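You operate a simulated robot arm through the tools that you are given. There is no shell and no other tool.

Carry out the task below with a simulated two-armed robot. There is one attempt and no reset: what you move stays moved.

## Task
Clean and prime the rim seat, then stick the blue strip on it.
Fine: white brush first, then yellow sponge and cream tin; both go back; strip between the marks. Set down upright: white brush. A coat counts when it lies all over at full strength: go over it till it gets no stronger. What is to be rubbed or washed off counts as gone when no trace of it is left.

It is judged by the outcome, as a careful person would: the job done as asked, and still so three seconds after it is handed in. It fails if anything else is knocked over, pushed out of place, dropped, spilled or broken.

## Robot
Two 7-joint arms with fingered hands on one trunk that stands fixed in place. Base frame: the origin is at the foot of the trunk, x ahead of it, y to its left, z up; the work surface is at about z = 500. Lengths are in mm, angles in degrees, forces in N, time in s.
The left shoulder is at [60, 177, 900], the right one opposite. With the tool pointing down near the work surface each hand reaches from about 100 to 920 mm from the base axis, measured 20 degrees to its own side. Payload 4 kg a hand.
The tool frame of a hand sits at the grasp point between the pads (the TCP): z along the fingers, y along the line on which they close. The tips reach 37 mm beyond it. The gripper opens to 124 mm; its body begins 43 mm behind the TCP. The gripper is a hand of 3 fingers: y runs from the thumb to the fingers, the wrist lies at [-15, -108, -202] in the tool frame.
Orientation is that of the tool frame in the base frame, as a unit quaternion [w, x, y, z]. With the fingers straight down and the wrist toward the robot, the tool's x, y and z point along [0, 1, 0], [1, 0, 0] and [0, 0, -1] of the base frame.

## Interface
- The arms move only by the tool arm_command. It takes "left_plan", "right_plan" or both (then of equal length, played together; a hand with none holds still); each is a list of rows, each a list of 2 entries, a list of its own where there are three numbers: the shift along the tool's x, y, z in mm, then the turn, a rotation vector about the tool's x, y, z in rad. In form: [[[dx, dy, dz], [rx, ry, rz]], ...]. A call has 1 to 20 rows; each row is the pose to reach, as a shift and turn from the pose commanded when the call began, along the tool's axes at that moment. Each row takes 0.2 s and may step no farther than 50 mm and 8.6 degrees from the row before; otherwise, the whole call is refused. Where a pose cannot be reached the arm comes as near as it can. A force on the tool above 90 N (or 10 N above the force at the start of the call, whichever is more), or a blocked arm, ends the call early, and 0.2 s more pass. In this call time passes only in rows, and 0.2 s behind the last. The reply holds the time, the measured pose of the TCP, the force on the tool along the base axes, the opening and the grip force, in the units named above and with some noise, with the torque about the TCP (base axes, N m) and any sound that the robot's microphone picked up.
- Cameras (640 x 400 px; columns grow to the right, rows downward): "scene" is now at [48.5, 10.3, 1540.6]; the picture's right is [0.12, -0.99, 0.00], its down [-0.74, -0.09, -0.67] and it looks along [0.67, 0.08, -0.74] (base axes); focal length 344 px, centre (320, 200). "left" rides on the left gripper at [-64, -76, -136] in its tool frame; the picture's right is [-0.84, -0.26, 0.48], its down [0.48, -0.76, 0.43] and it looks along [0.26, 0.60, 0.76] (tool axes); focal length 256 px, centre (320, 200). "right" rides on the right gripper at [64, -76, -137] in its tool frame; the picture's right is [-0.84, 0.26, -0.48], its down [-0.48, -0.76, 0.43] and it looks along [-0.25, 0.60, 0.76] (tool axes); focal length 256 px, centre (320, 200). There is no depth. A picture from a camera that has moved, and an enlarged one, comes with that camera's place and axes in the base frame and with its lens.
- grab_frame(camera): a new picture of that camera. No time passes.
- slide_trunk(by): slides the trunk up (or, below 0, down) by that many mm; the arms and the scene camera ride with it, the base frame stays. It gives what a move gives, with no picture.
- finger_targets(index, middle, thumb_bend, thumb_turn, hand): sets how far each is bent, from 0 (flat) to 100 (curled in); at 30 the hand is open as for a grip, at 70 the pads meet at the TCP. One left out holds its place. A second passes; each finger stops where it meets its share of the squeeze, and holds until it gets a number again. It is the only way to open and close the hand. It gives what a move gives, with no picture; readings hold the bend of each and the force on the fingers (four entries, about 0 where the hand has none), thumb and palm. thumb_turn goes from beside the hand (0) to across from the fingers (100), as for a grip.
- head_to(pan, tilt): turns the head with the scene camera to pan (to the left, within 86 degrees either way) and tilt (down, from -29 to 69), counted from straight ahead of the robot. It gives what a move gives.
- inspect(camera, box): a new picture of the part [left, top, right, bottom] of that camera's present view, enlarged. No time passes.
- job_done(): hands the job in; it is judged then, once.

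Places have to be worked out from the pictures, the camera data and where the tool is seen. Open the grippers and draw the arms clear of the work before you hand the job in, unless the task says otherwise.

The tools are called as a command line: name --argument value ..., lists and objects as JSON in quotes. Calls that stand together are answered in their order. arm_command: Moves the arms, as the interface text tells. Its arguments: {"type":"object","properties":{"left_plan":{"type":"array","items":{"type":"array"}},"right_plan":{"type":"array","items":{"type":"array"}}},"required":[]} The other tools are called the same way: slide_trunk (by) moves the trunk up or down; finger_targets (index, middle, thumb_bend, thumb_turn, hand) moves the fingers one by one; head_to (pan, tilt) turns the head that bears the scene camera; grab_frame (camera) takes a picture; inspect (camera, box) takes an enlarged picture of a part of a camera's view; job_done () hands the job in.

At the start:

```text
clock: 0.0
left_position: [595.5, 308.2, 1023.0]
left_tool_rot: [0.001, 0.707, 0.707, 0.0]
left_force: [-0.3, 0.0, 0.5]
left_ft_torque: [0.03, 0.01, 0.0]
left_gripper_width: 123.6
left_finger_force: 0.0
left_shape: jaw
left_bend: [30.0, 30.0, 30.0, 98.0]
left_finger forces: [0.1, 0.1, 0.0, 0.0, 0.0, 0.0]
right_position: [701.1, -176.3, 1077.2]
right_tool_rot: [-0.001, 0.707, 0.707, 0.001]
right_force: [0.6, 0.6, -0.9]
right_ft_torque: [-0.01, 0.01, -0.01]
right_gripper_width: 123.4
right_finger_force: 0.0
right_shape: jaw
right_bend: [30.0, 30.0, 30.0, 98.0]
right_finger forces: [0.0, 0.0, 0.1, 0.0, 0.0, 0.0]
trunk travel left (down, up): [-425.0, 165.0]
head pan, tilt (commanded): [6.9, 47.8]
```

scene: 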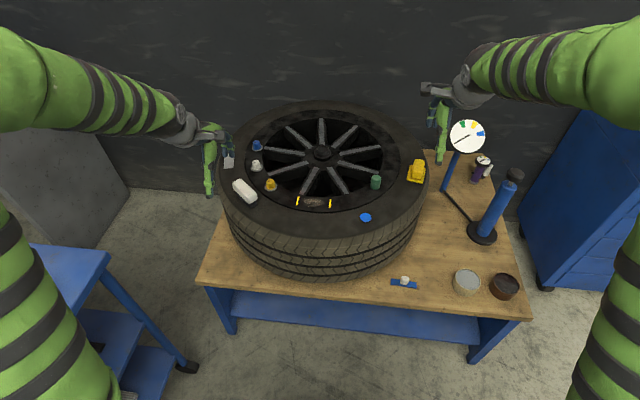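
right: 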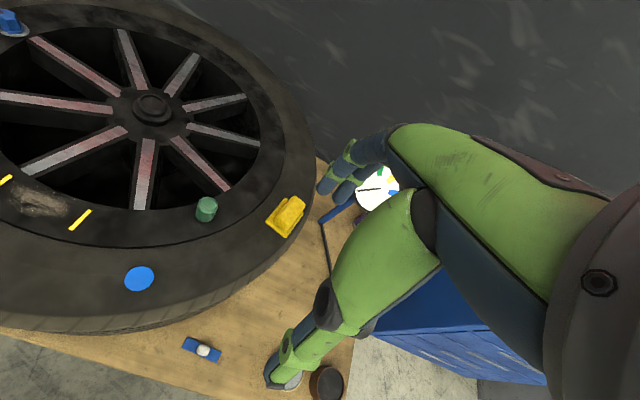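
left: 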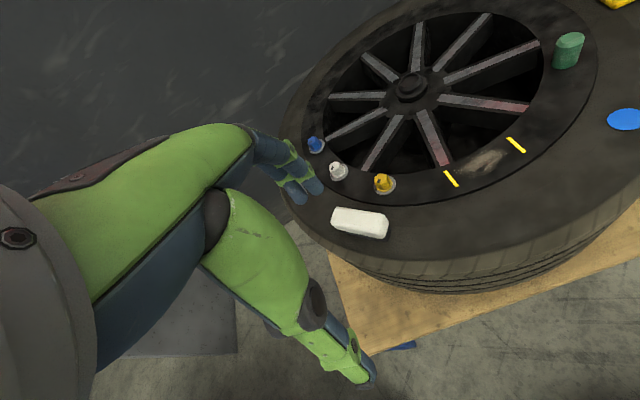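

I start by looking closer at the scene: the wheel lies flat on the table with several small tools on it. I enlarge several parts of the scene view to identify the brush, sponge, tins, strip and marks.

inspect --camera "scene" --box '[210, 100, 330, 220]'

inspect --camera "scene" --box '[330, 130, 450, 240]'

inspect --camera "scene" --box '[380, 100, 540, 310]'

inspect --camera "scene" --box '[280, 180, 350, 220]'

```text
3.33 times, centred on (270, 160) of scene
camera zoom: at [48.5, 10.3, 1540.6], right [0.12, -0.99, 0.0], down [-0.74, -0.09, -0.67], along [0.67, 0.08, -0.74], focal length 1147 px, centre (487, 333)
```

zoom: 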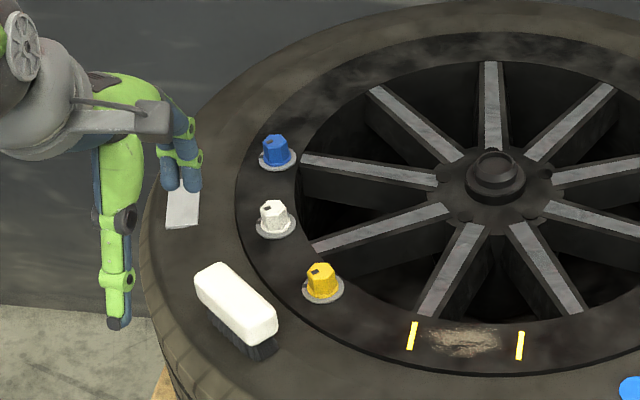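

```text
3.64 times, centred on (390, 185) of scene
camera zoom: at [48.5, 10.3, 1540.6], right [0.12, -0.99, 0.0], down [-0.74, -0.09, -0.67], along [0.67, 0.08, -0.74], focal length 1252 px, centre (66, 254)
```

zoom: 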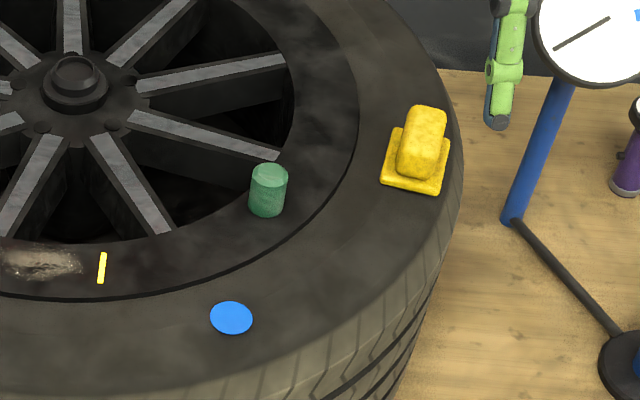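

```text
1.90 times, centred on (460, 205) of scene
camera zoom: at [48.5, 10.3, 1540.6], right [0.12, -0.99, 0.0], down [-0.74, -0.09, -0.67], along [0.67, 0.08, -0.74], focal length 656 px, centre (53, 190)
```

zoom: 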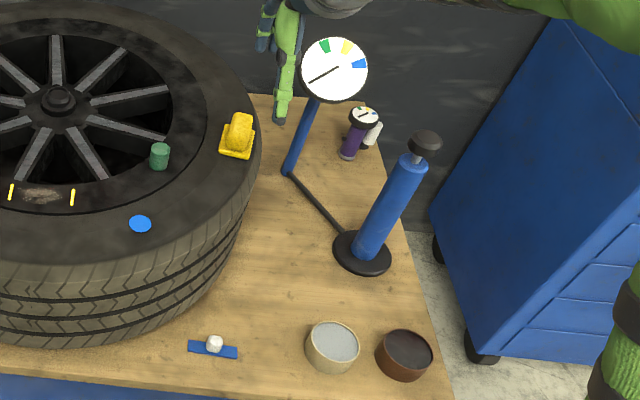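

```text
9.14 times, centred on (315, 200) of scene
camera zoom: at [48.5, 10.3, 1540.6], right [0.12, -0.99, 0.0], down [-0.74, -0.09, -0.67], along [0.67, 0.08, -0.74], focal length 3147 px, centre (366, 200)
```

zoom: 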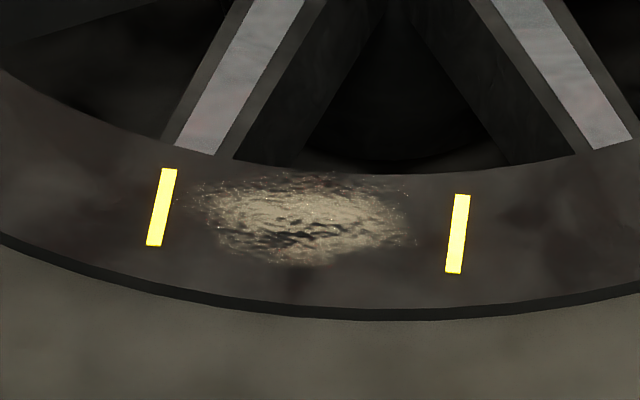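

The yellow marks triangulate to about (734,160,768) and (731,64,768) on the rim, with dirt between them; the strip with a white knob lies on the table near (648,-203). I take tighter zooms on the brush, sponge, strip and tins.

inspect --camera "scene" --box '[220, 165, 284, 205]'

inspect --camera "scene" --box '[390, 150, 454, 190]'

inspect --camera "scene" --box '[376, 262, 440, 302]'

inspect --camera "scene" --box '[440, 255, 536, 315]'

inspect --camera "left" --box '[300, 120, 540, 270]'

inspect --camera "right" --box '[110, 180, 350, 400]'

```text
10.00 times, centred on (252, 185) of scene
camera zoom: at [48.5, 10.3, 1540.6], right [0.12, -0.99, 0.0], down [-0.74, -0.09, -0.67], along [0.67, 0.08, -0.74], focal length 3442 px, centre (1000, 350)
```

zoom: 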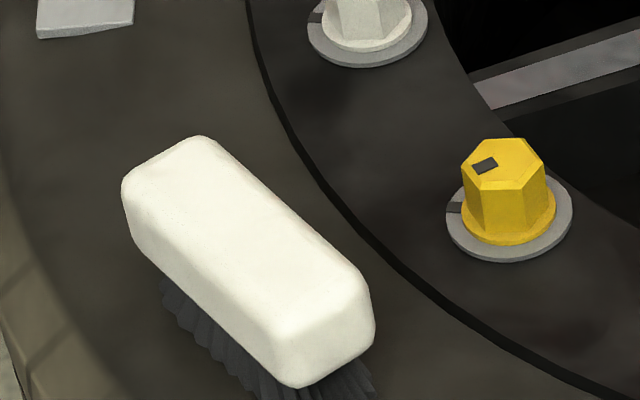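

```text
10.00 times, centred on (422, 170) of scene
camera zoom: at [48.5, 10.3, 1540.6], right [0.12, -0.99, 0.0], down [-0.74, -0.09, -0.67], along [0.67, 0.08, -0.74], focal length 3442 px, centre (-700, 500)
```

zoom: 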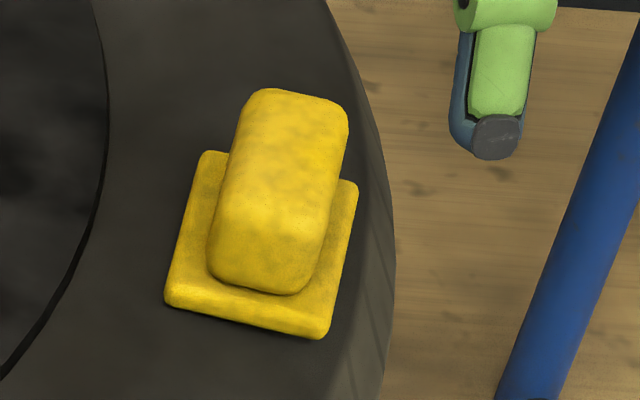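

```text
10.00 times, centred on (408, 282) of scene
camera zoom: at [48.5, 10.3, 1540.6], right [0.12, -0.99, 0.0], down [-0.74, -0.09, -0.67], along [0.67, 0.08, -0.74], focal length 3442 px, centre (-560, -620)
```

zoom: 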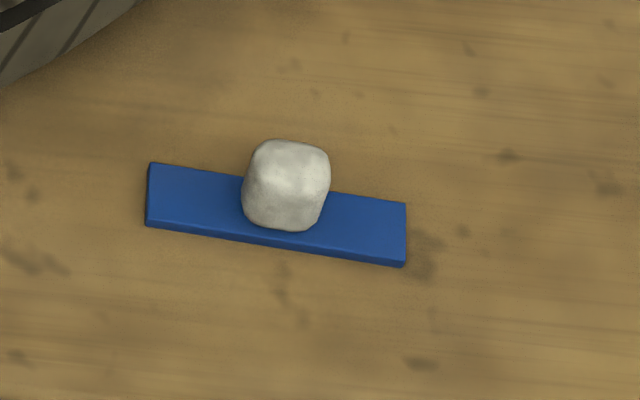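

```text
6.67 times, centred on (488, 285) of scene
camera zoom: at [48.5, 10.3, 1540.6], right [0.12, -0.99, 0.0], down [-0.74, -0.09, -0.67], along [0.67, 0.08, -0.74], focal length 2295 px, centre (-800, -367)
```

zoom: 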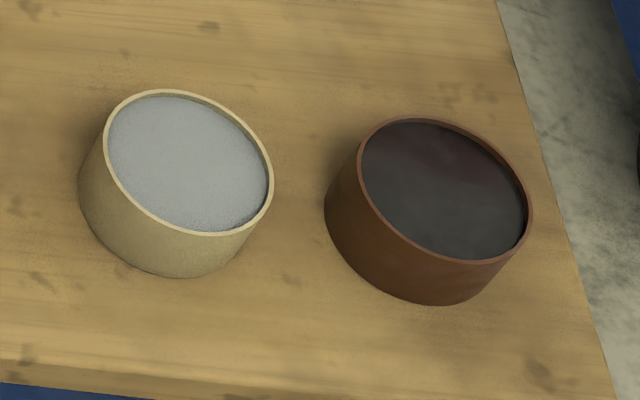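

```text
2.67 times, centred on (420, 195) of left
camera zoom: at [519.6, 245.2, 1158.2], right [-0.26, -0.84, -0.48], down [-0.76, 0.48, -0.43], along [0.6, 0.26, -0.76], focal length 683 px, centre (53, 213)
```

zoom: 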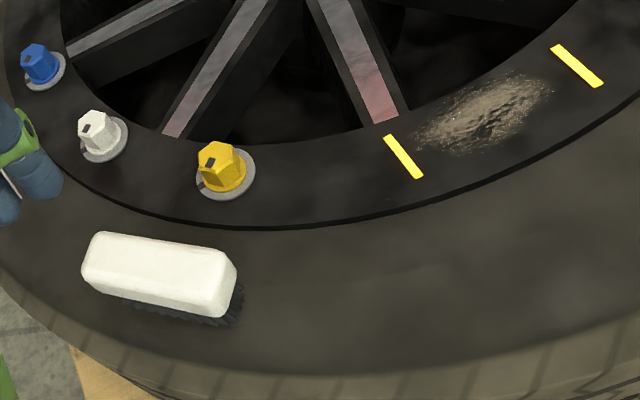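

```text
1.82 times, centred on (230, 290) of right
camera zoom: at [623.9, -112.9, 1213.1], right [0.26, -0.84, 0.48], down [-0.76, -0.48, -0.43], along [0.6, -0.25, -0.76], focal length 465 px, centre (484, 36)
```

zoom: 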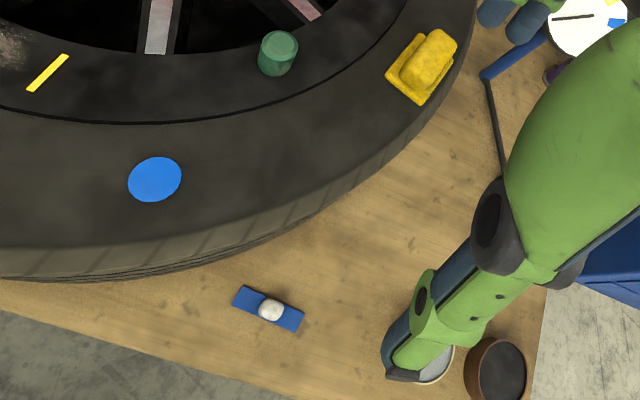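

The brush top is near (722,315,812), its long axis about 49° from x toward y; the sponge is near (881,-199) with its long axis about -12° from x. Before approaching I test how the left fingers close in free air, so that I know where the tips go.

finger_targets --hand "left" --index 58 --middle 58 --thumb_bend 58 --thumb_turn 100

grab_frame --camera "left"

inspect --camera "scene" --box '[130, 80, 290, 220]'

```text
clock: 1.0
left_position: [594.8, 308.4, 1023.5]
left_tool_rot: [0.001, 0.707, 0.707, 0.0]
left_force: [0.6, -0.6, -0.2]
left_ft_torque: [0.02, -0.01, -0.01]
left_gripper_width: 40.8
left_finger_force: 0.0
left_shape: fingers
left_bend: [57.0, 57.0, 57.0, 100.0]
left_finger forces: [0.0, 0.0, 0.1, 0.0, 0.1, 0.0]
right_position: [700.8, -176.5, 1077.2]
right_tool_rot: [0.0, 0.707, 0.707, 0.0]
right_force: [0.3, 0.0, 0.8]
right_ft_torque: [-0.01, 0.0, -0.04]
right_gripper_width: 123.4
right_finger_force: 0.1
right_shape: jaw
right_bend: [30.0, 30.0, 30.0, 98.0]
right_finger forces: [0.0, 0.0, 0.0, 0.0, 0.0, 0.0]
trunk travel left (down, up): [-425.0, 165.0]
head pan, tilt (commanded): [6.9, 47.8]
```

```text
taken
camera left: at [519.6, 245.2, 1158.2], right [-0.26, -0.84, -0.48], down [-0.76, 0.48, -0.43], along [0.6, 0.26, -0.76], focal length 256 px, centre (320, 200)
```

left: 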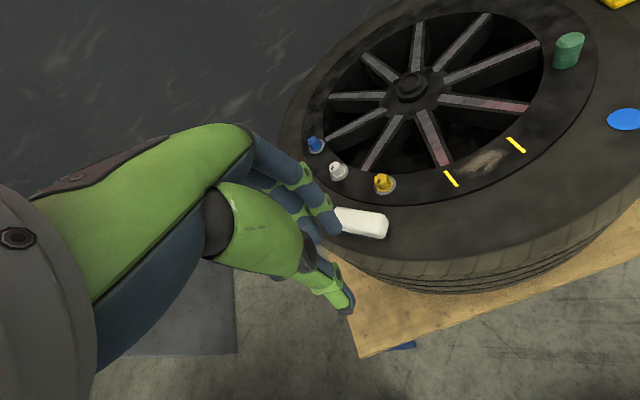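

```text
2.86 times, centred on (210, 150) of scene
camera zoom: at [48.5, 10.3, 1540.6], right [0.12, -0.99, 0.0], down [-0.74, -0.09, -0.67], along [0.67, 0.08, -0.74], focal length 983 px, centre (634, 343)
```

zoom: 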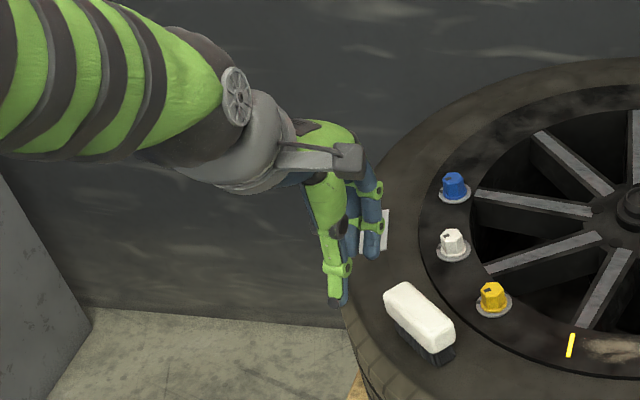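

At bend 57 the gap is 41 mm and tips stay about 37 mm beyond the TCP. I set the left hand to about a 65 mm opening, then move it over the brush at z≈925 turned -41° to match it.

finger_targets --hand "left" --index 48 --middle 48 --thumb_bend 48 --thumb_turn 100

arm_command --left_plan '[[[1, 21, 16], [0, 0, 0.1193]], [[2, 42, 33], [0, 0, 0.2386]], [[3, 63, 49], [0, 0, 0.3579]], [[4, 84, 65], [0, 0, 0.4772]], [[6, 105, 82], [0, 0, 0.5965]], [[7, 127, 98], [0, 0, 0.7156]]]'

grab_frame --camera "left"

grab_frame --camera "scene"

```text
clock: 2.0
left_position: [594.7, 308.3, 1023.9]
left_tool_rot: [0.0, 0.708, 0.706, 0.0]
left_force: [-0.2, 0.1, 0.6]
left_ft_torque: [0.02, -0.01, -0.01]
left_gripper_width: 68.3
left_finger_force: 0.2
left_shape: fingers
left_bend: [48.0, 48.0, 48.0, 100.0]
left_finger forces: [0.0, 0.0, 0.0, 0.1, 0.0, 0.0]
right_position: [700.9, -176.4, 1076.4]
right_tool_rot: [0.0, 0.707, 0.707, 0.0]
right_force: [-0.6, -0.2, -0.5]
right_ft_torque: [-0.02, 0.03, 0.0]
right_gripper_width: 123.6
right_finger_force: 0.1
right_shape: jaw
right_bend: [30.0, 30.0, 30.0, 98.0]
right_finger forces: [0.1, 0.0, 0.1, 0.0, 0.0, 0.1]
trunk travel left (down, up): [-425.0, 165.0]
head pan, tilt (commanded): [6.9, 47.8]
```

```text
clock: 3.4
left_position: [723.2, 316.7, 924.3]
left_tool_rot: [0.0, 0.91, 0.415, -0.001]
left_force: [-0.1, -0.1, -0.5]
left_ft_torque: [-0.02, 0.01, -0.01]
left_gripper_width: 68.3
left_finger_force: 0.1
left_shape: fingers
left_bend: [48.0, 48.0, 48.0, 100.0]
left_finger forces: [0.1, 0.0, 0.1, 0.1, 0.0, 0.0]
right_position: [700.3, -176.6, 1076.4]
right_tool_rot: [0.0, 0.707, 0.707, 0.0]
right_force: [0.1, 0.5, 0.3]
right_ft_torque: [0.02, 0.03, 0.02]
right_gripper_width: 123.5
right_finger_force: 0.0
right_shape: jaw
right_bend: [30.0, 30.0, 30.0, 98.0]
right_finger forces: [0.0, 0.0, 0.0, 0.0, 0.1, 0.1]
trunk travel left (down, up): [-425.0, 165.0]
head pan, tilt (commanded): [6.9, 47.8]
```

```text
taken
camera left: at [624.2, 318.9, 1059.3], right [-0.74, -0.46, -0.48], down [-0.26, 0.86, -0.43], along [0.62, -0.2, -0.76], focal length 256 px, centre (320, 200)
```

left: 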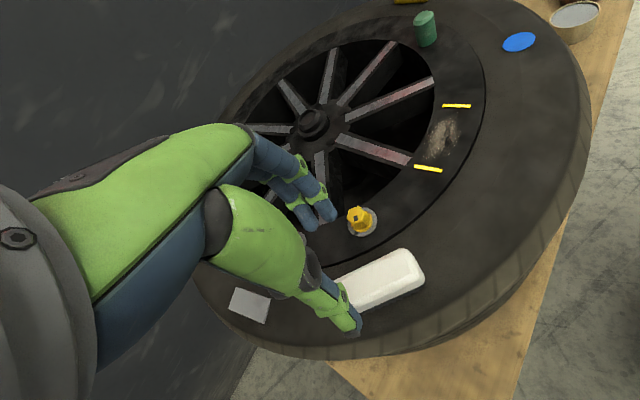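

```text
taken
camera scene: at [49.2, 10.7, 1540.6], right [0.12, -0.99, 0.0], down [-0.74, -0.09, -0.67], along [0.67, 0.08, -0.74], focal length 344 px, centre (320, 200)
```

scene: 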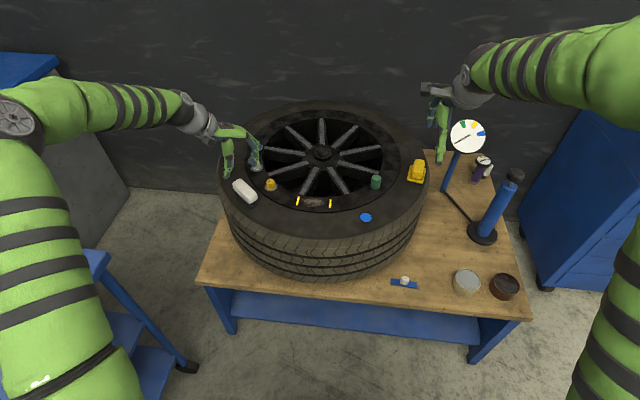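

The hand hovers over the brush. I zoom into the left and scene views to refine the alignment before descending.

inspect --camera "left" --box '[280, 190, 440, 350]'

inspect --camera "scene" --box '[205, 115, 295, 215]'

```text
2.50 times, centred on (360, 270) of left
camera zoom: at [624.2, 318.9, 1059.3], right [-0.74, -0.46, -0.48], down [-0.26, 0.86, -0.43], along [0.62, -0.2, -0.76], focal length 640 px, centre (220, 25)
```

zoom: 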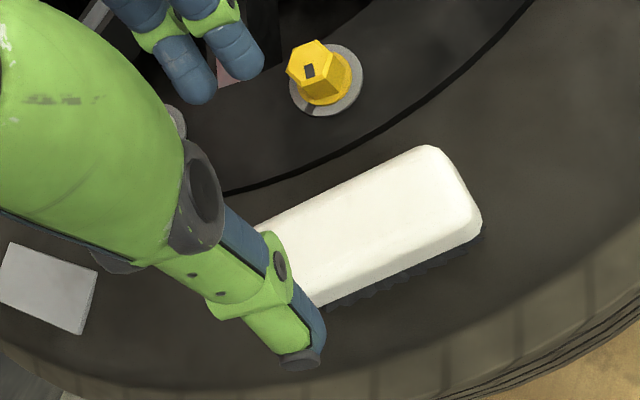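

```text
4.00 times, centred on (250, 165) of scene
camera zoom: at [49.2, 10.7, 1540.6], right [0.12, -0.99, 0.0], down [-0.74, -0.09, -0.67], along [0.67, 0.08, -0.74], focal length 1377 px, centre (600, 340)
```

zoom: 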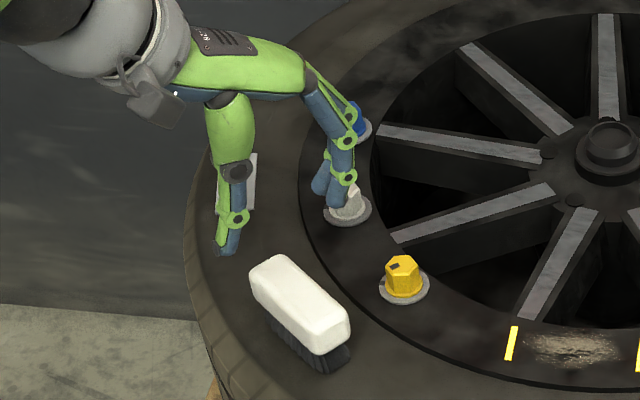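

The brush centre is (723,316), matching the TCP within a millimetre or so. I narrow the opening a little (away from the yellow cap) and descend to z≈832 first.

finger_targets --hand "left" --index 51 --middle 51 --thumb_bend 51

arm_command --left_plan '[[[0, 0, 30], [0, 0, 0]], [[0, 0, 60], [0, 0, 0]], [[0, 0, 80], [0, 0, 0]], [[0, 0, 92], [0, 0, 0]]]'

grab_frame --camera "left"

inspect --camera "scene" --box '[205, 135, 295, 215]'

```text
clock: 4.4
left_position: [721.7, 315.4, 924.5]
left_tool_rot: [0.0, 0.91, 0.415, 0.0]
left_force: [0.4, 0.3, 0.3]
left_ft_torque: [-0.02, 0.01, -0.03]
left_gripper_width: 59.4
left_finger_force: 0.0
left_shape: fingers
left_bend: [51.0, 51.0, 51.0, 100.0]
left_finger forces: [0.0, 0.0, 0.0, 0.0, 0.0, 0.1]
right_position: [700.2, -176.8, 1077.9]
right_tool_rot: [0.0, 0.707, 0.708, 0.0]
right_force: [0.5, 0.2, 0.7]
right_ft_torque: [0.0, -0.01, 0.0]
right_gripper_width: 123.8
right_finger_force: 0.1
right_shape: jaw
right_bend: [30.0, 30.0, 30.0, 98.0]
right_finger forces: [0.0, 0.0, 0.0, 0.1, 0.1, 0.0]
trunk travel left (down, up): [-425.0, 165.0]
head pan, tilt (commanded): [6.9, 47.8]
```

```text
clock: 5.4
left_position: [723.4, 315.8, 833.3]
left_tool_rot: [0.0, 0.91, 0.415, 0.0]
left_force: [0.0, -0.2, 0.4]
left_ft_torque: [0.03, 0.01, -0.03]
left_gripper_width: 59.4
left_finger_force: 0.2
left_shape: fingers
left_bend: [51.0, 51.0, 51.0, 100.0]
left_finger forces: [0.0, 0.0, 0.0, 0.1, 0.5, 0.0]
right_position: [699.9, -177.8, 1077.1]
right_tool_rot: [0.0, 0.707, 0.707, 0.0]
right_force: [0.6, 0.5, -0.4]
right_ft_torque: [0.0, 0.04, 0.02]
right_gripper_width: 123.5
right_finger_force: 0.1
right_shape: jaw
right_bend: [30.0, 30.0, 30.0, 98.0]
right_finger forces: [0.0, 0.0, 0.1, 0.1, 0.0, 0.0]
trunk travel left (down, up): [-425.0, 165.0]
head pan, tilt (commanded): [6.9, 47.8]
```

```text
taken
camera left: at [624.2, 318.2, 968.0], right [-0.74, -0.46, -0.48], down [-0.26, 0.86, -0.43], along [0.62, -0.2, -0.76], focal length 256 px, centre (320, 200)
```

left: 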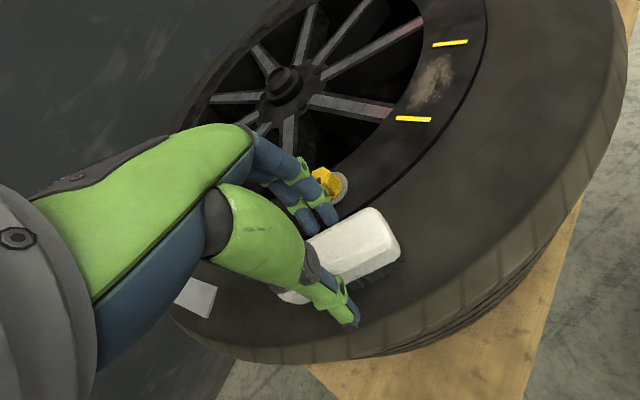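

```text
5.00 times, centred on (250, 175) of scene
camera zoom: at [48.6, 10.4, 1540.6], right [0.12, -0.99, 0.0], down [-0.74, -0.09, -0.67], along [0.67, 0.08, -0.74], focal length 1721 px, centre (670, 325)
```

zoom: 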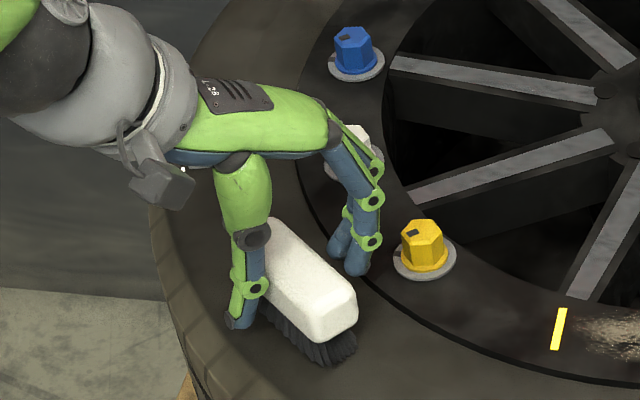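

The fingers straddle the brush. I descend the last 20 mm to z≈813 so that the distal pads face the white body, watching the force.

arm_command --left_plan '[[[0, 0, 7], [0, 0, 0]], [[0, 0, 14], [0, 0, 0]], [[0, 0, 20], [0, 0, 0]]]'

inspect --camera "scene" --box '[205, 135, 295, 215]'

inspect --camera "left" --box '[260, 160, 420, 350]'

```text
clock: 6.2
left_position: [721.7, 315.1, 813.4]
left_tool_rot: [0.001, 0.91, 0.415, 0.001]
left_force: [-0.3, -0.5, 4.2]
left_ft_torque: [-0.13, -0.05, -0.01]
left_gripper_width: 59.2
left_finger_force: 2.1
left_shape: fingers
left_bend: [51.0, 51.0, 51.0, 100.0]
left_finger forces: [2.7, 1.5, 0.1, 0.0, 0.4, 0.0]
right_position: [700.5, -177.0, 1077.8]
right_tool_rot: [-0.001, 0.708, 0.707, 0.0]
right_force: [0.2, -0.7, 0.5]
right_ft_torque: [0.0, 0.03, -0.04]
right_gripper_width: 123.3
right_finger_force: 0.0
right_shape: jaw
right_bend: [30.0, 30.0, 30.0, 98.0]
right_finger forces: [0.0, 0.0, 0.0, 0.0, 0.0, 0.0]
trunk travel left (down, up): [-425.0, 165.0]
head pan, tilt (commanded): [6.9, 47.8]
```

```text
5.00 times, centred on (250, 175) of scene
camera zoom: at [48.0, 10.1, 1540.7], right [0.12, -0.99, 0.0], down [-0.74, -0.09, -0.67], along [0.67, 0.08, -0.74], focal length 1721 px, centre (670, 325)
```

zoom: 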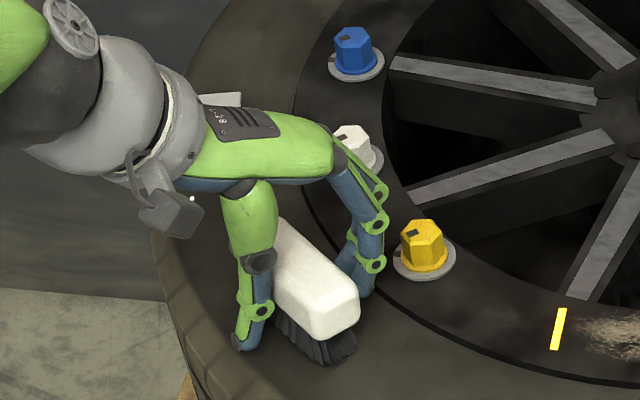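

```text
2.11 times, centred on (340, 255) of left
camera zoom: at [623.6, 317.6, 949.3], right [-0.74, -0.46, -0.48], down [-0.26, 0.86, -0.43], along [0.62, -0.2, -0.76], focal length 539 px, centre (278, 84)
```

zoom: 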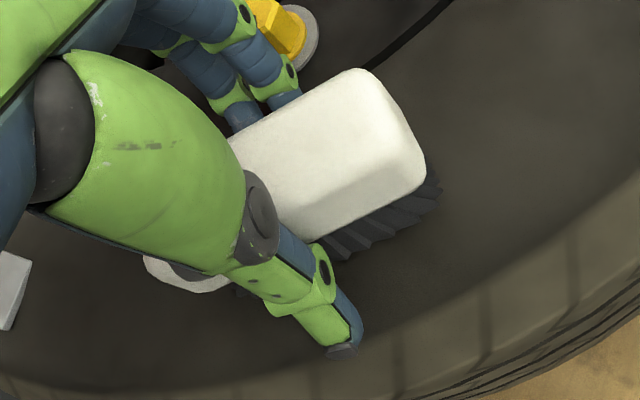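

The index and middle tips touched lightly (4 N), so the tyre top there is near z≈776. I lift 5 mm and then close on the brush.

arm_command --left_plan '[[[0, 0, -5], [0, 0, 0]]]'

finger_targets --hand "left" --index 70 --middle 70 --thumb_bend 70

inspect --camera "scene" --box '[205, 135, 295, 215]'

inspect --camera "left" --box '[260, 160, 420, 350]'

```text
clock: 6.6
left_position: [721.7, 315.3, 817.2]
left_tool_rot: [-0.001, 0.91, 0.415, 0.0]
left_force: [-1.0, 0.8, -0.1]
left_ft_torque: [0.0, -0.01, 0.03]
left_gripper_width: 59.2
left_finger_force: 0.5
left_shape: fingers
left_bend: [51.0, 51.0, 51.0, 100.0]
left_finger forces: [0.0, 0.1, 0.0, 0.1, 0.2, 0.1]
right_position: [699.6, -175.9, 1077.4]
right_tool_rot: [0.0, 0.707, 0.707, 0.0]
right_force: [-0.2, -0.5, 0.1]
right_ft_torque: [0.01, 0.0, -0.01]
right_gripper_width: 123.5
right_finger_force: 0.0
right_shape: jaw
right_bend: [30.0, 30.0, 30.0, 98.0]
right_finger forces: [0.0, 0.1, 0.1, 0.1, 0.0, 0.1]
trunk travel left (down, up): [-425.0, 165.0]
head pan, tilt (commanded): [6.9, 47.8]
```

```text
clock: 7.6
left_position: [722.5, 315.0, 819.4]
left_tool_rot: [0.0, 0.91, 0.414, 0.0]
left_force: [-0.9, -1.1, 3.1]
left_ft_torque: [0.0, 0.0, -0.01]
left_gripper_width: 34.4
left_finger_force: 26.4
left_shape: fingers
left_bend: [61.0, 62.0, 62.0, 100.0]
left_finger forces: [16.0, 10.0, 0.1, 0.1, 26.9, 0.0]
right_position: [700.1, -176.8, 1077.8]
right_tool_rot: [-0.001, 0.707, 0.707, 0.0]
right_force: [-0.1, 0.7, 0.4]
right_ft_torque: [0.02, 0.01, 0.04]
right_gripper_width: 123.6
right_finger_force: 0.1
right_shape: jaw
right_bend: [30.0, 30.0, 30.0, 98.0]
right_finger forces: [0.0, 0.1, 0.1, 0.1, 0.0, 0.0]
trunk travel left (down, up): [-425.0, 165.0]
head pan, tilt (commanded): [6.9, 47.8]
```

```text
5.00 times, centred on (250, 175) of scene
camera zoom: at [48.2, 10.1, 1540.6], right [0.12, -0.99, 0.0], down [-0.74, -0.09, -0.67], along [0.67, 0.08, -0.74], focal length 1721 px, centre (670, 325)
```

zoom: 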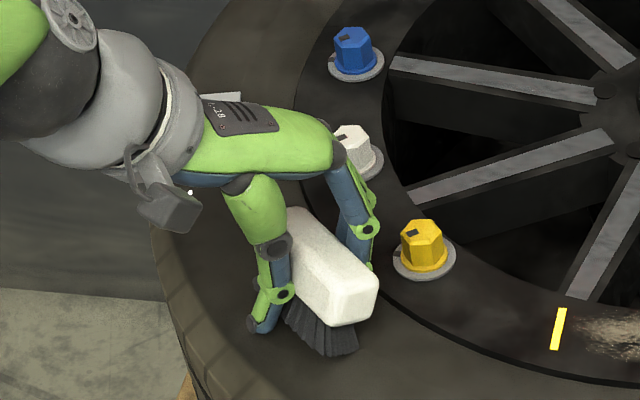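

```text
2.11 times, centred on (340, 255) of left
camera zoom: at [623.5, 317.5, 953.4], right [-0.74, -0.46, -0.48], down [-0.26, 0.86, -0.43], along [0.62, -0.2, -0.76], focal length 539 px, centre (278, 84)
```

zoom: 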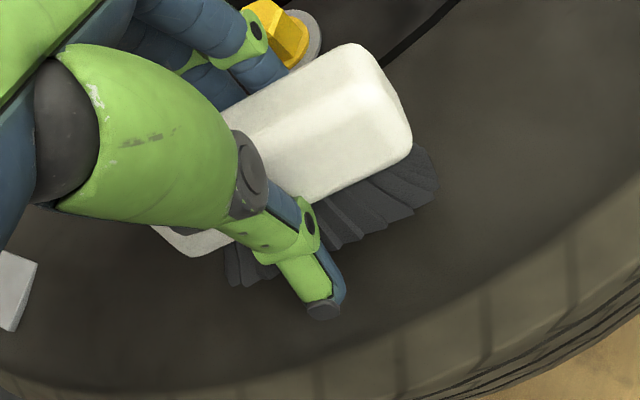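

Gripped at 34 mm width with about 26 N; the body shifted a little and the bristles look leaned. I lift it 90 mm to check the hold and the brush attitude.

arm_command --left_plan '[[[0, 0, -10], [0, 0, 0]], [[0, 0, -30], [0, 0, 0]], [[0, 0, -60], [0, 0, 0]], [[0, 0, -90], [0, 0, 0]]]'

inspect --camera "scene" --box '[205, 125, 295, 205]'

inspect --camera "left" --box '[260, 160, 420, 350]'

grab_frame --camera "right"

```text
clock: 8.6
left_position: [720.8, 317.8, 907.9]
left_tool_rot: [0.0, 0.91, 0.414, 0.0]
left_force: [0.0, 0.8, -0.6]
left_ft_torque: [0.0, 0.02, 0.0]
left_gripper_width: 34.8
left_finger_force: 26.6
left_shape: fingers
left_bend: [61.0, 62.0, 63.0, 100.0]
left_finger forces: [16.2, 10.3, 0.0, 0.0, 25.8, 0.1]
right_position: [700.4, -177.1, 1076.2]
right_tool_rot: [0.0, 0.707, 0.707, 0.0]
right_force: [0.0, -0.6, 0.3]
right_ft_torque: [-0.05, -0.02, -0.02]
right_gripper_width: 123.9
right_finger_force: 0.0
right_shape: jaw
right_bend: [30.0, 30.0, 30.0, 98.0]
right_finger forces: [0.0, 0.0, 0.1, 0.0, 0.0, 0.0]
trunk travel left (down, up): [-425.0, 165.0]
head pan, tilt (commanded): [6.9, 47.8]
```

```text
5.00 times, centred on (250, 165) of scene
camera zoom: at [48.3, 10.1, 1540.6], right [0.12, -0.99, 0.0], down [-0.74, -0.09, -0.67], along [0.67, 0.08, -0.74], focal length 1721 px, centre (670, 375)
```

zoom: 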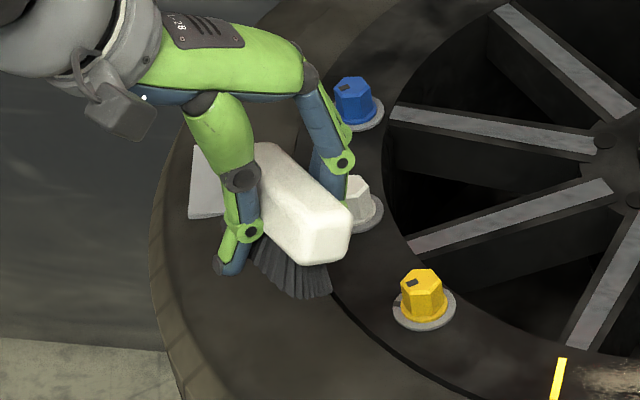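

```text
2.11 times, centred on (340, 255) of left
camera zoom: at [622.7, 319.5, 1043.1], right [-0.74, -0.46, -0.48], down [-0.26, 0.86, -0.43], along [0.62, -0.2, -0.76], focal length 539 px, centre (278, 84)
```

zoom: 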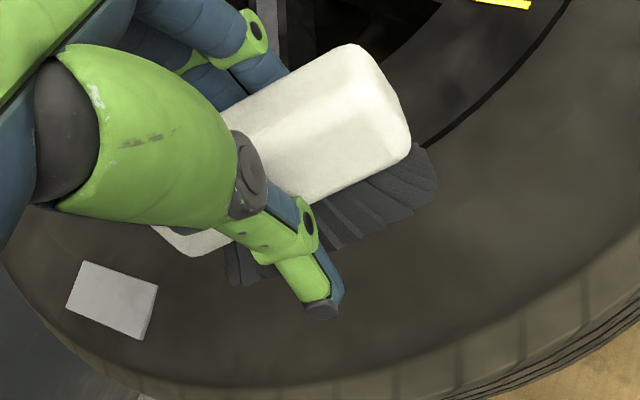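

```text
taken
camera right: at [623.8, -113.1, 1213.1], right [0.26, -0.84, 0.48], down [-0.76, -0.48, -0.44], along [0.6, -0.25, -0.76], focal length 256 px, centre (320, 200)
```

right: 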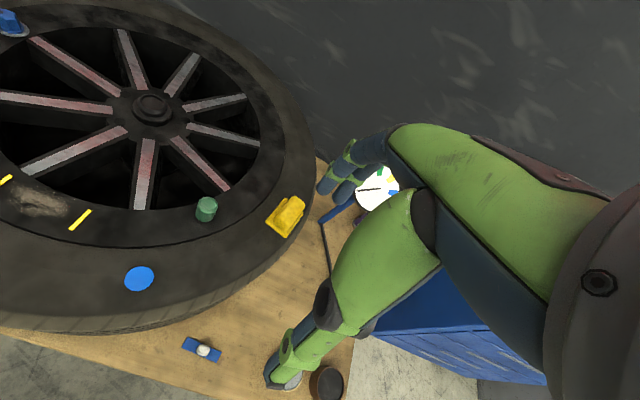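

The brush is held but rolled in the grip about its long axis (bristles lean toward the thumb). I zoom in to measure the roll so that I can compensate by tilting the hand.

inspect --camera "scene" --box '[240, 145, 288, 190]'

inspect --camera "left" --box '[290, 170, 390, 300]'

```text
8.89 times, centred on (264, 168) of scene
camera zoom: at [48.3, 10.1, 1540.6], right [0.12, -0.99, 0.0], down [-0.74, -0.09, -0.67], along [0.67, 0.08, -0.74], focal length 3060 px, centre (818, 489)
```

zoom: 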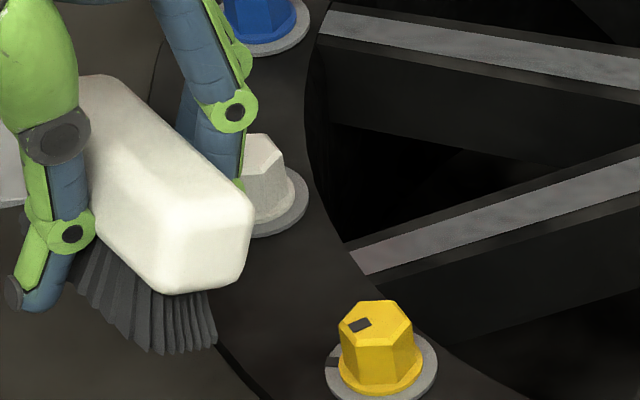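

```text
3.08 times, centred on (340, 235) of left
camera zoom: at [622.7, 319.5, 1043.1], right [-0.74, -0.46, -0.48], down [-0.26, 0.86, -0.43], along [0.62, -0.2, -0.76], focal length 788 px, centre (258, 92)
```

zoom: 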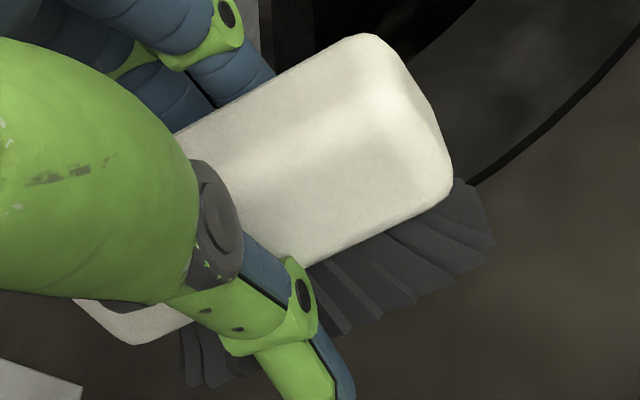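

The brush is rolled about 26° because I gripped too low; the thumb tip would touch before the bristles. I'll set it back where it was, let it settle upright, and re-grip higher. First I lower it to just above contact.

arm_command --left_plan '[[[0, 0, 30], [0, 0, 0]], [[0, 0, 60], [0, 0, 0]], [[0, 0, 80], [0, 0, 0]], [[0, 0, 86], [0, 0, 0]]]'

inspect --camera "scene" --box '[220, 150, 284, 205]'

```text
clock: 9.6
left_position: [720.0, 316.1, 822.3]
left_tool_rot: [0.0, 0.91, 0.414, 0.0]
left_force: [-0.3, 0.2, -0.7]
left_ft_torque: [0.04, 0.03, -0.02]
left_gripper_width: 34.6
left_finger_force: 26.2
left_shape: fingers
left_bend: [61.0, 62.0, 63.0, 100.0]
left_finger forces: [16.1, 10.3, 0.0, 0.0, 25.9, 0.0]
right_position: [701.0, -176.5, 1077.3]
right_tool_rot: [0.0, 0.707, 0.707, 0.0]
right_force: [0.3, 0.1, 0.2]
right_ft_torque: [-0.01, 0.0, 0.0]
right_gripper_width: 123.5
right_finger_force: 0.0
right_shape: jaw
right_bend: [30.0, 30.0, 30.0, 98.0]
right_finger forces: [0.0, 0.0, 0.0, 0.1, 0.0, 0.0]
trunk travel left (down, up): [-425.0, 165.0]
head pan, tilt (commanded): [6.9, 47.8]
```

```text
7.27 times, centred on (252, 178) of scene
camera zoom: at [48.7, 10.4, 1540.6], right [0.12, -0.99, 0.0], down [-0.74, -0.09, -0.67], along [0.67, 0.08, -0.74], focal length 2503 px, centre (814, 364)
```

zoom: 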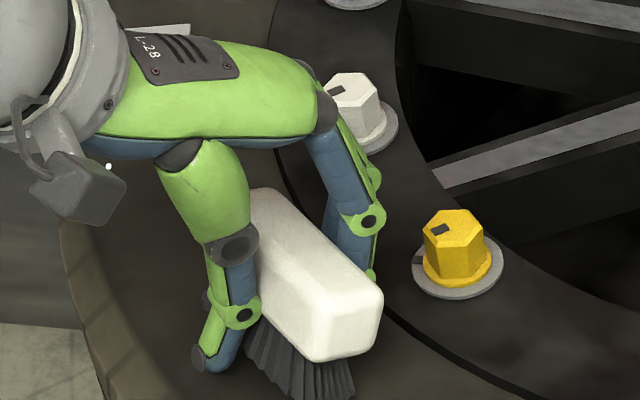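

No contact yet at z≈822. I lower 3 mm, then 3 mm more, watching the vertical force.

arm_command --left_plan '[[[0, 0, 2], [0, 0, 0]], [[0, 0, 4], [0, 0, 0]]]'

arm_command --left_plan '[[[0, 0, 2], [0, 0, 0]]]'

inspect --camera "scene" --box '[220, 150, 284, 205]'

```text
clock: 10.2
left_position: [720.7, 314.9, 819.3]
left_tool_rot: [-0.001, 0.91, 0.414, 0.0]
left_force: [-1.2, -0.8, 2.0]
left_ft_torque: [0.05, -0.09, 0.0]
left_gripper_width: 34.7
left_finger_force: 27.1
left_shape: fingers
left_bend: [61.0, 62.0, 63.0, 100.0]
left_finger forces: [16.2, 10.2, 0.1, 0.1, 27.1, 0.0]
right_position: [698.8, -177.0, 1077.2]
right_tool_rot: [0.001, 0.707, 0.707, -0.001]
right_force: [0.9, -0.8, -0.4]
right_ft_torque: [-0.01, -0.01, -0.01]
right_gripper_width: 123.6
right_finger_force: 0.1
right_shape: jaw
right_bend: [30.0, 30.0, 30.0, 98.0]
right_finger forces: [0.0, 0.0, 0.0, 0.1, 0.0, 0.1]
trunk travel left (down, up): [-425.0, 165.0]
head pan, tilt (commanded): [6.9, 47.8]
```

```text
clock: 10.6
left_position: [721.3, 315.2, 816.6]
left_tool_rot: [0.0, 0.91, 0.414, 0.0]
left_force: [-1.9, -2.2, 3.3]
left_ft_torque: [-0.04, -0.02, -0.02]
left_gripper_width: 35.0
left_finger_force: 26.2
left_shape: fingers
left_bend: [61.0, 62.0, 63.0, 100.0]
left_finger forces: [15.9, 10.2, 0.0, 0.0, 27.3, 0.0]
right_position: [700.5, -176.5, 1077.9]
right_tool_rot: [0.0, 0.707, 0.707, 0.001]
right_force: [0.2, 0.2, 0.3]
right_ft_torque: [0.0, 0.03, -0.03]
right_gripper_width: 123.6
right_finger_force: 0.0
right_shape: jaw
right_bend: [30.0, 30.0, 30.0, 98.0]
right_finger forces: [0.0, 0.0, 0.0, 0.0, 0.1, 0.0]
trunk travel left (down, up): [-425.0, 165.0]
head pan, tilt (commanded): [6.9, 47.8]
```

```text
7.27 times, centred on (252, 178) of scene
camera zoom: at [48.0, 10.0, 1540.7], right [0.12, -0.99, 0.0], down [-0.74, -0.09, -0.67], along [0.67, 0.08, -0.74], focal length 2503 px, centre (814, 364)
```

zoom: 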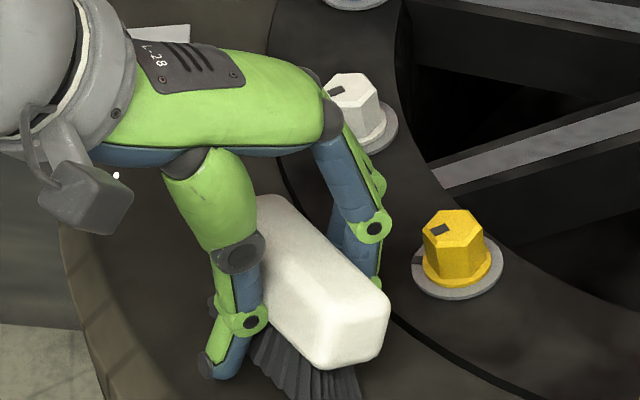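

Light contact (3 N). I open the fingers just a little so the brush can settle.

finger_targets --hand "left" --index 59 --middle 59 --thumb_bend 59

inspect --camera "scene" --box '[220, 150, 284, 205]'

inspect --camera "left" --box '[260, 160, 420, 350]'

```text
clock: 11.6
left_position: [721.0, 316.3, 814.6]
left_tool_rot: [0.0, 0.91, 0.414, 0.0]
left_force: [0.8, 0.5, 1.0]
left_ft_torque: [0.02, 0.01, 0.0]
left_gripper_width: 36.3
left_finger_force: 1.2
left_shape: fingers
left_bend: [59.0, 59.0, 59.0, 100.0]
left_finger forces: [0.8, 0.6, 0.0, 0.0, 1.3, 0.0]
right_position: [701.3, -175.3, 1076.7]
right_tool_rot: [0.0, 0.707, 0.707, 0.001]
right_force: [0.1, 0.4, -1.2]
right_ft_torque: [-0.03, -0.02, -0.04]
right_gripper_width: 123.8
right_finger_force: 0.0
right_shape: jaw
right_bend: [30.0, 30.0, 30.0, 98.0]
right_finger forces: [0.0, 0.1, 0.0, 0.0, 0.0, 0.0]
trunk travel left (down, up): [-425.0, 165.0]
head pan, tilt (commanded): [6.9, 47.8]
```

```text
7.27 times, centred on (252, 178) of scene
camera zoom: at [48.5, 10.3, 1540.6], right [0.12, -0.99, 0.0], down [-0.74, -0.09, -0.67], along [0.67, 0.08, -0.74], focal length 2503 px, centre (814, 364)
```

zoom: 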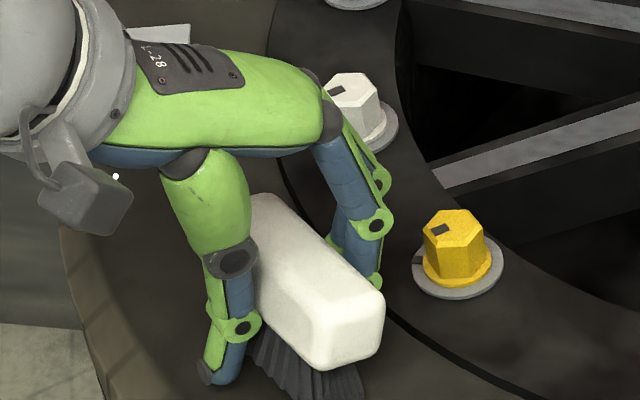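

```text
2.11 times, centred on (340, 255) of left
camera zoom: at [622.9, 318.2, 951.3], right [-0.74, -0.46, -0.48], down [-0.26, 0.86, -0.43], along [0.62, -0.2, -0.76], focal length 539 px, centre (278, 84)
```

zoom: 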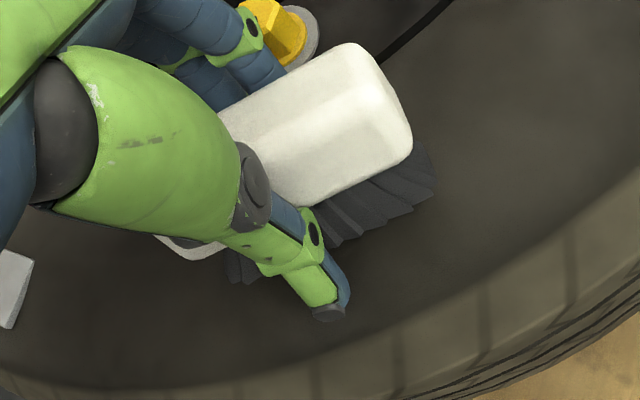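

The brush still leans toward the fingers. I back off only the thumb so that it can rotate down flat onto its bristles.

finger_targets --hand "left" --thumb_bend 54

inspect --camera "scene" --box '[220, 150, 284, 205]'

inspect --camera "left" --box '[260, 160, 420, 350]'

```text
clock: 12.6
left_position: [721.7, 315.4, 816.2]
left_tool_rot: [0.0, 0.91, 0.415, 0.001]
left_force: [-0.3, -0.7, -0.2]
left_ft_torque: [-0.06, 0.05, 0.02]
left_gripper_width: 42.6
left_finger_force: 0.0
left_shape: fingers
left_bend: [59.0, 59.0, 54.0, 100.0]
left_finger forces: [0.0, 0.0, 0.0, 0.0, 0.4, 0.0]
right_position: [701.7, -176.5, 1076.7]
right_tool_rot: [0.0, 0.707, 0.707, 0.0]
right_force: [-0.2, -0.2, 0.6]
right_ft_torque: [0.02, -0.02, -0.03]
right_gripper_width: 123.7
right_finger_force: 0.0
right_shape: jaw
right_bend: [30.0, 30.0, 30.0, 98.0]
right_finger forces: [0.1, 0.0, 0.0, 0.0, 0.0, 0.0]
trunk travel left (down, up): [-425.0, 165.0]
head pan, tilt (commanded): [6.9, 47.8]
```

```text
7.27 times, centred on (252, 178) of scene
camera zoom: at [48.5, 10.3, 1540.6], right [0.12, -0.99, 0.0], down [-0.74, -0.09, -0.67], along [0.67, 0.08, -0.74], focal length 2503 px, centre (814, 364)
```

zoom: 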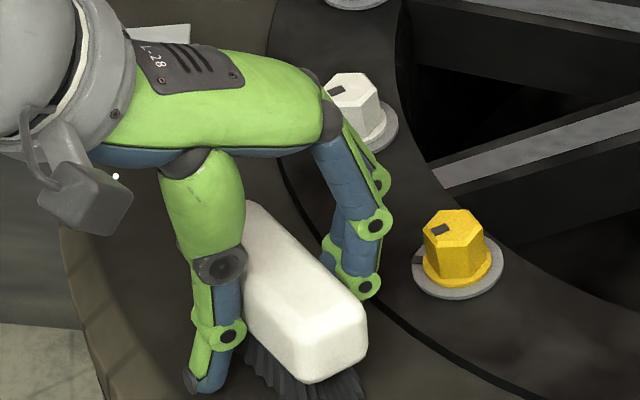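

```text
2.11 times, centred on (340, 255) of left
camera zoom: at [622.9, 318.3, 951.3], right [-0.74, -0.46, -0.48], down [-0.26, 0.86, -0.43], along [0.62, -0.2, -0.76], focal length 539 px, centre (278, 84)
```

zoom: 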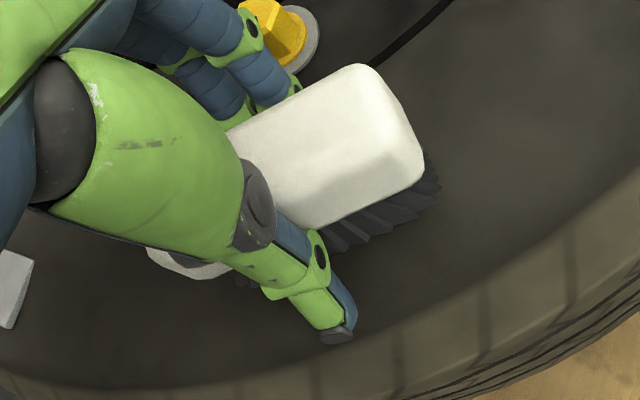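

It is rotating back upright. I open everything to 51 so that it rests free, then look again.

finger_targets --hand "left" --index 51 --middle 51 --thumb_bend 50

inspect --camera "scene" --box '[220, 150, 284, 205]'

inspect --camera "left" --box '[260, 160, 420, 350]'

```text
clock: 13.6
left_position: [720.7, 316.1, 816.6]
left_tool_rot: [0.001, 0.91, 0.415, -0.001]
left_force: [-0.3, 0.0, -0.9]
left_ft_torque: [0.0, 0.02, -0.01]
left_gripper_width: 60.3
left_finger_force: 0.1
left_shape: fingers
left_bend: [51.0, 51.0, 50.0, 100.0]
left_finger forces: [0.0, 0.1, 0.1, 0.0, 0.0, 0.0]
right_position: [700.8, -175.1, 1075.4]
right_tool_rot: [0.0, 0.707, 0.707, 0.0]
right_force: [1.3, 0.1, -0.7]
right_ft_torque: [0.01, -0.01, 0.0]
right_gripper_width: 123.3
right_finger_force: 0.1
right_shape: jaw
right_bend: [30.0, 30.0, 30.0, 98.0]
right_finger forces: [0.0, 0.0, 0.1, 0.1, 0.0, 0.0]
trunk travel left (down, up): [-425.0, 165.0]
head pan, tilt (commanded): [6.9, 47.8]
```

```text
7.27 times, centred on (252, 178) of scene
camera zoom: at [48.6, 10.3, 1540.6], right [0.12, -0.99, 0.0], down [-0.74, -0.09, -0.67], along [0.67, 0.08, -0.74], focal length 2503 px, centre (814, 364)
```

zoom: 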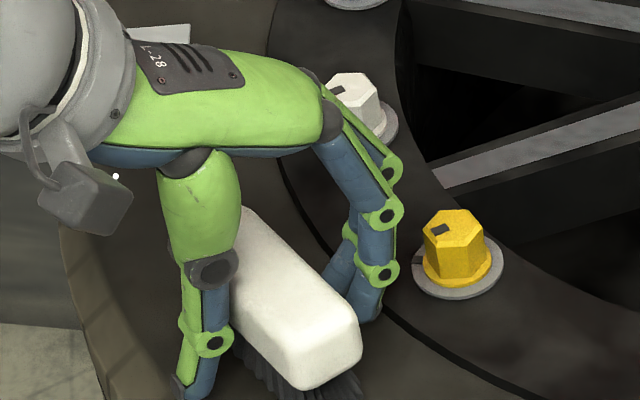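

```text
2.11 times, centred on (340, 255) of left
camera zoom: at [622.9, 318.2, 951.3], right [-0.74, -0.46, -0.48], down [-0.26, 0.86, -0.43], along [0.62, -0.2, -0.76], focal length 539 px, centre (278, 84)
```

zoom: 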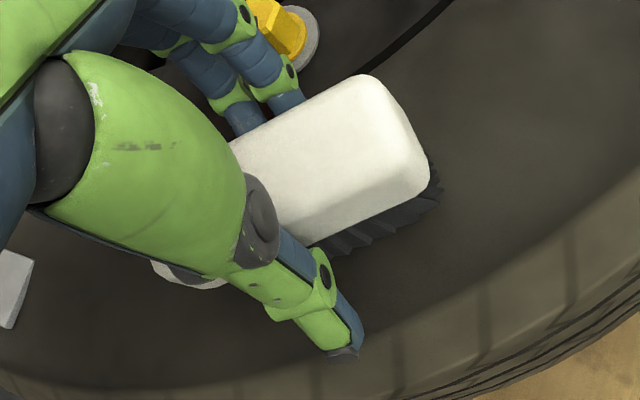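

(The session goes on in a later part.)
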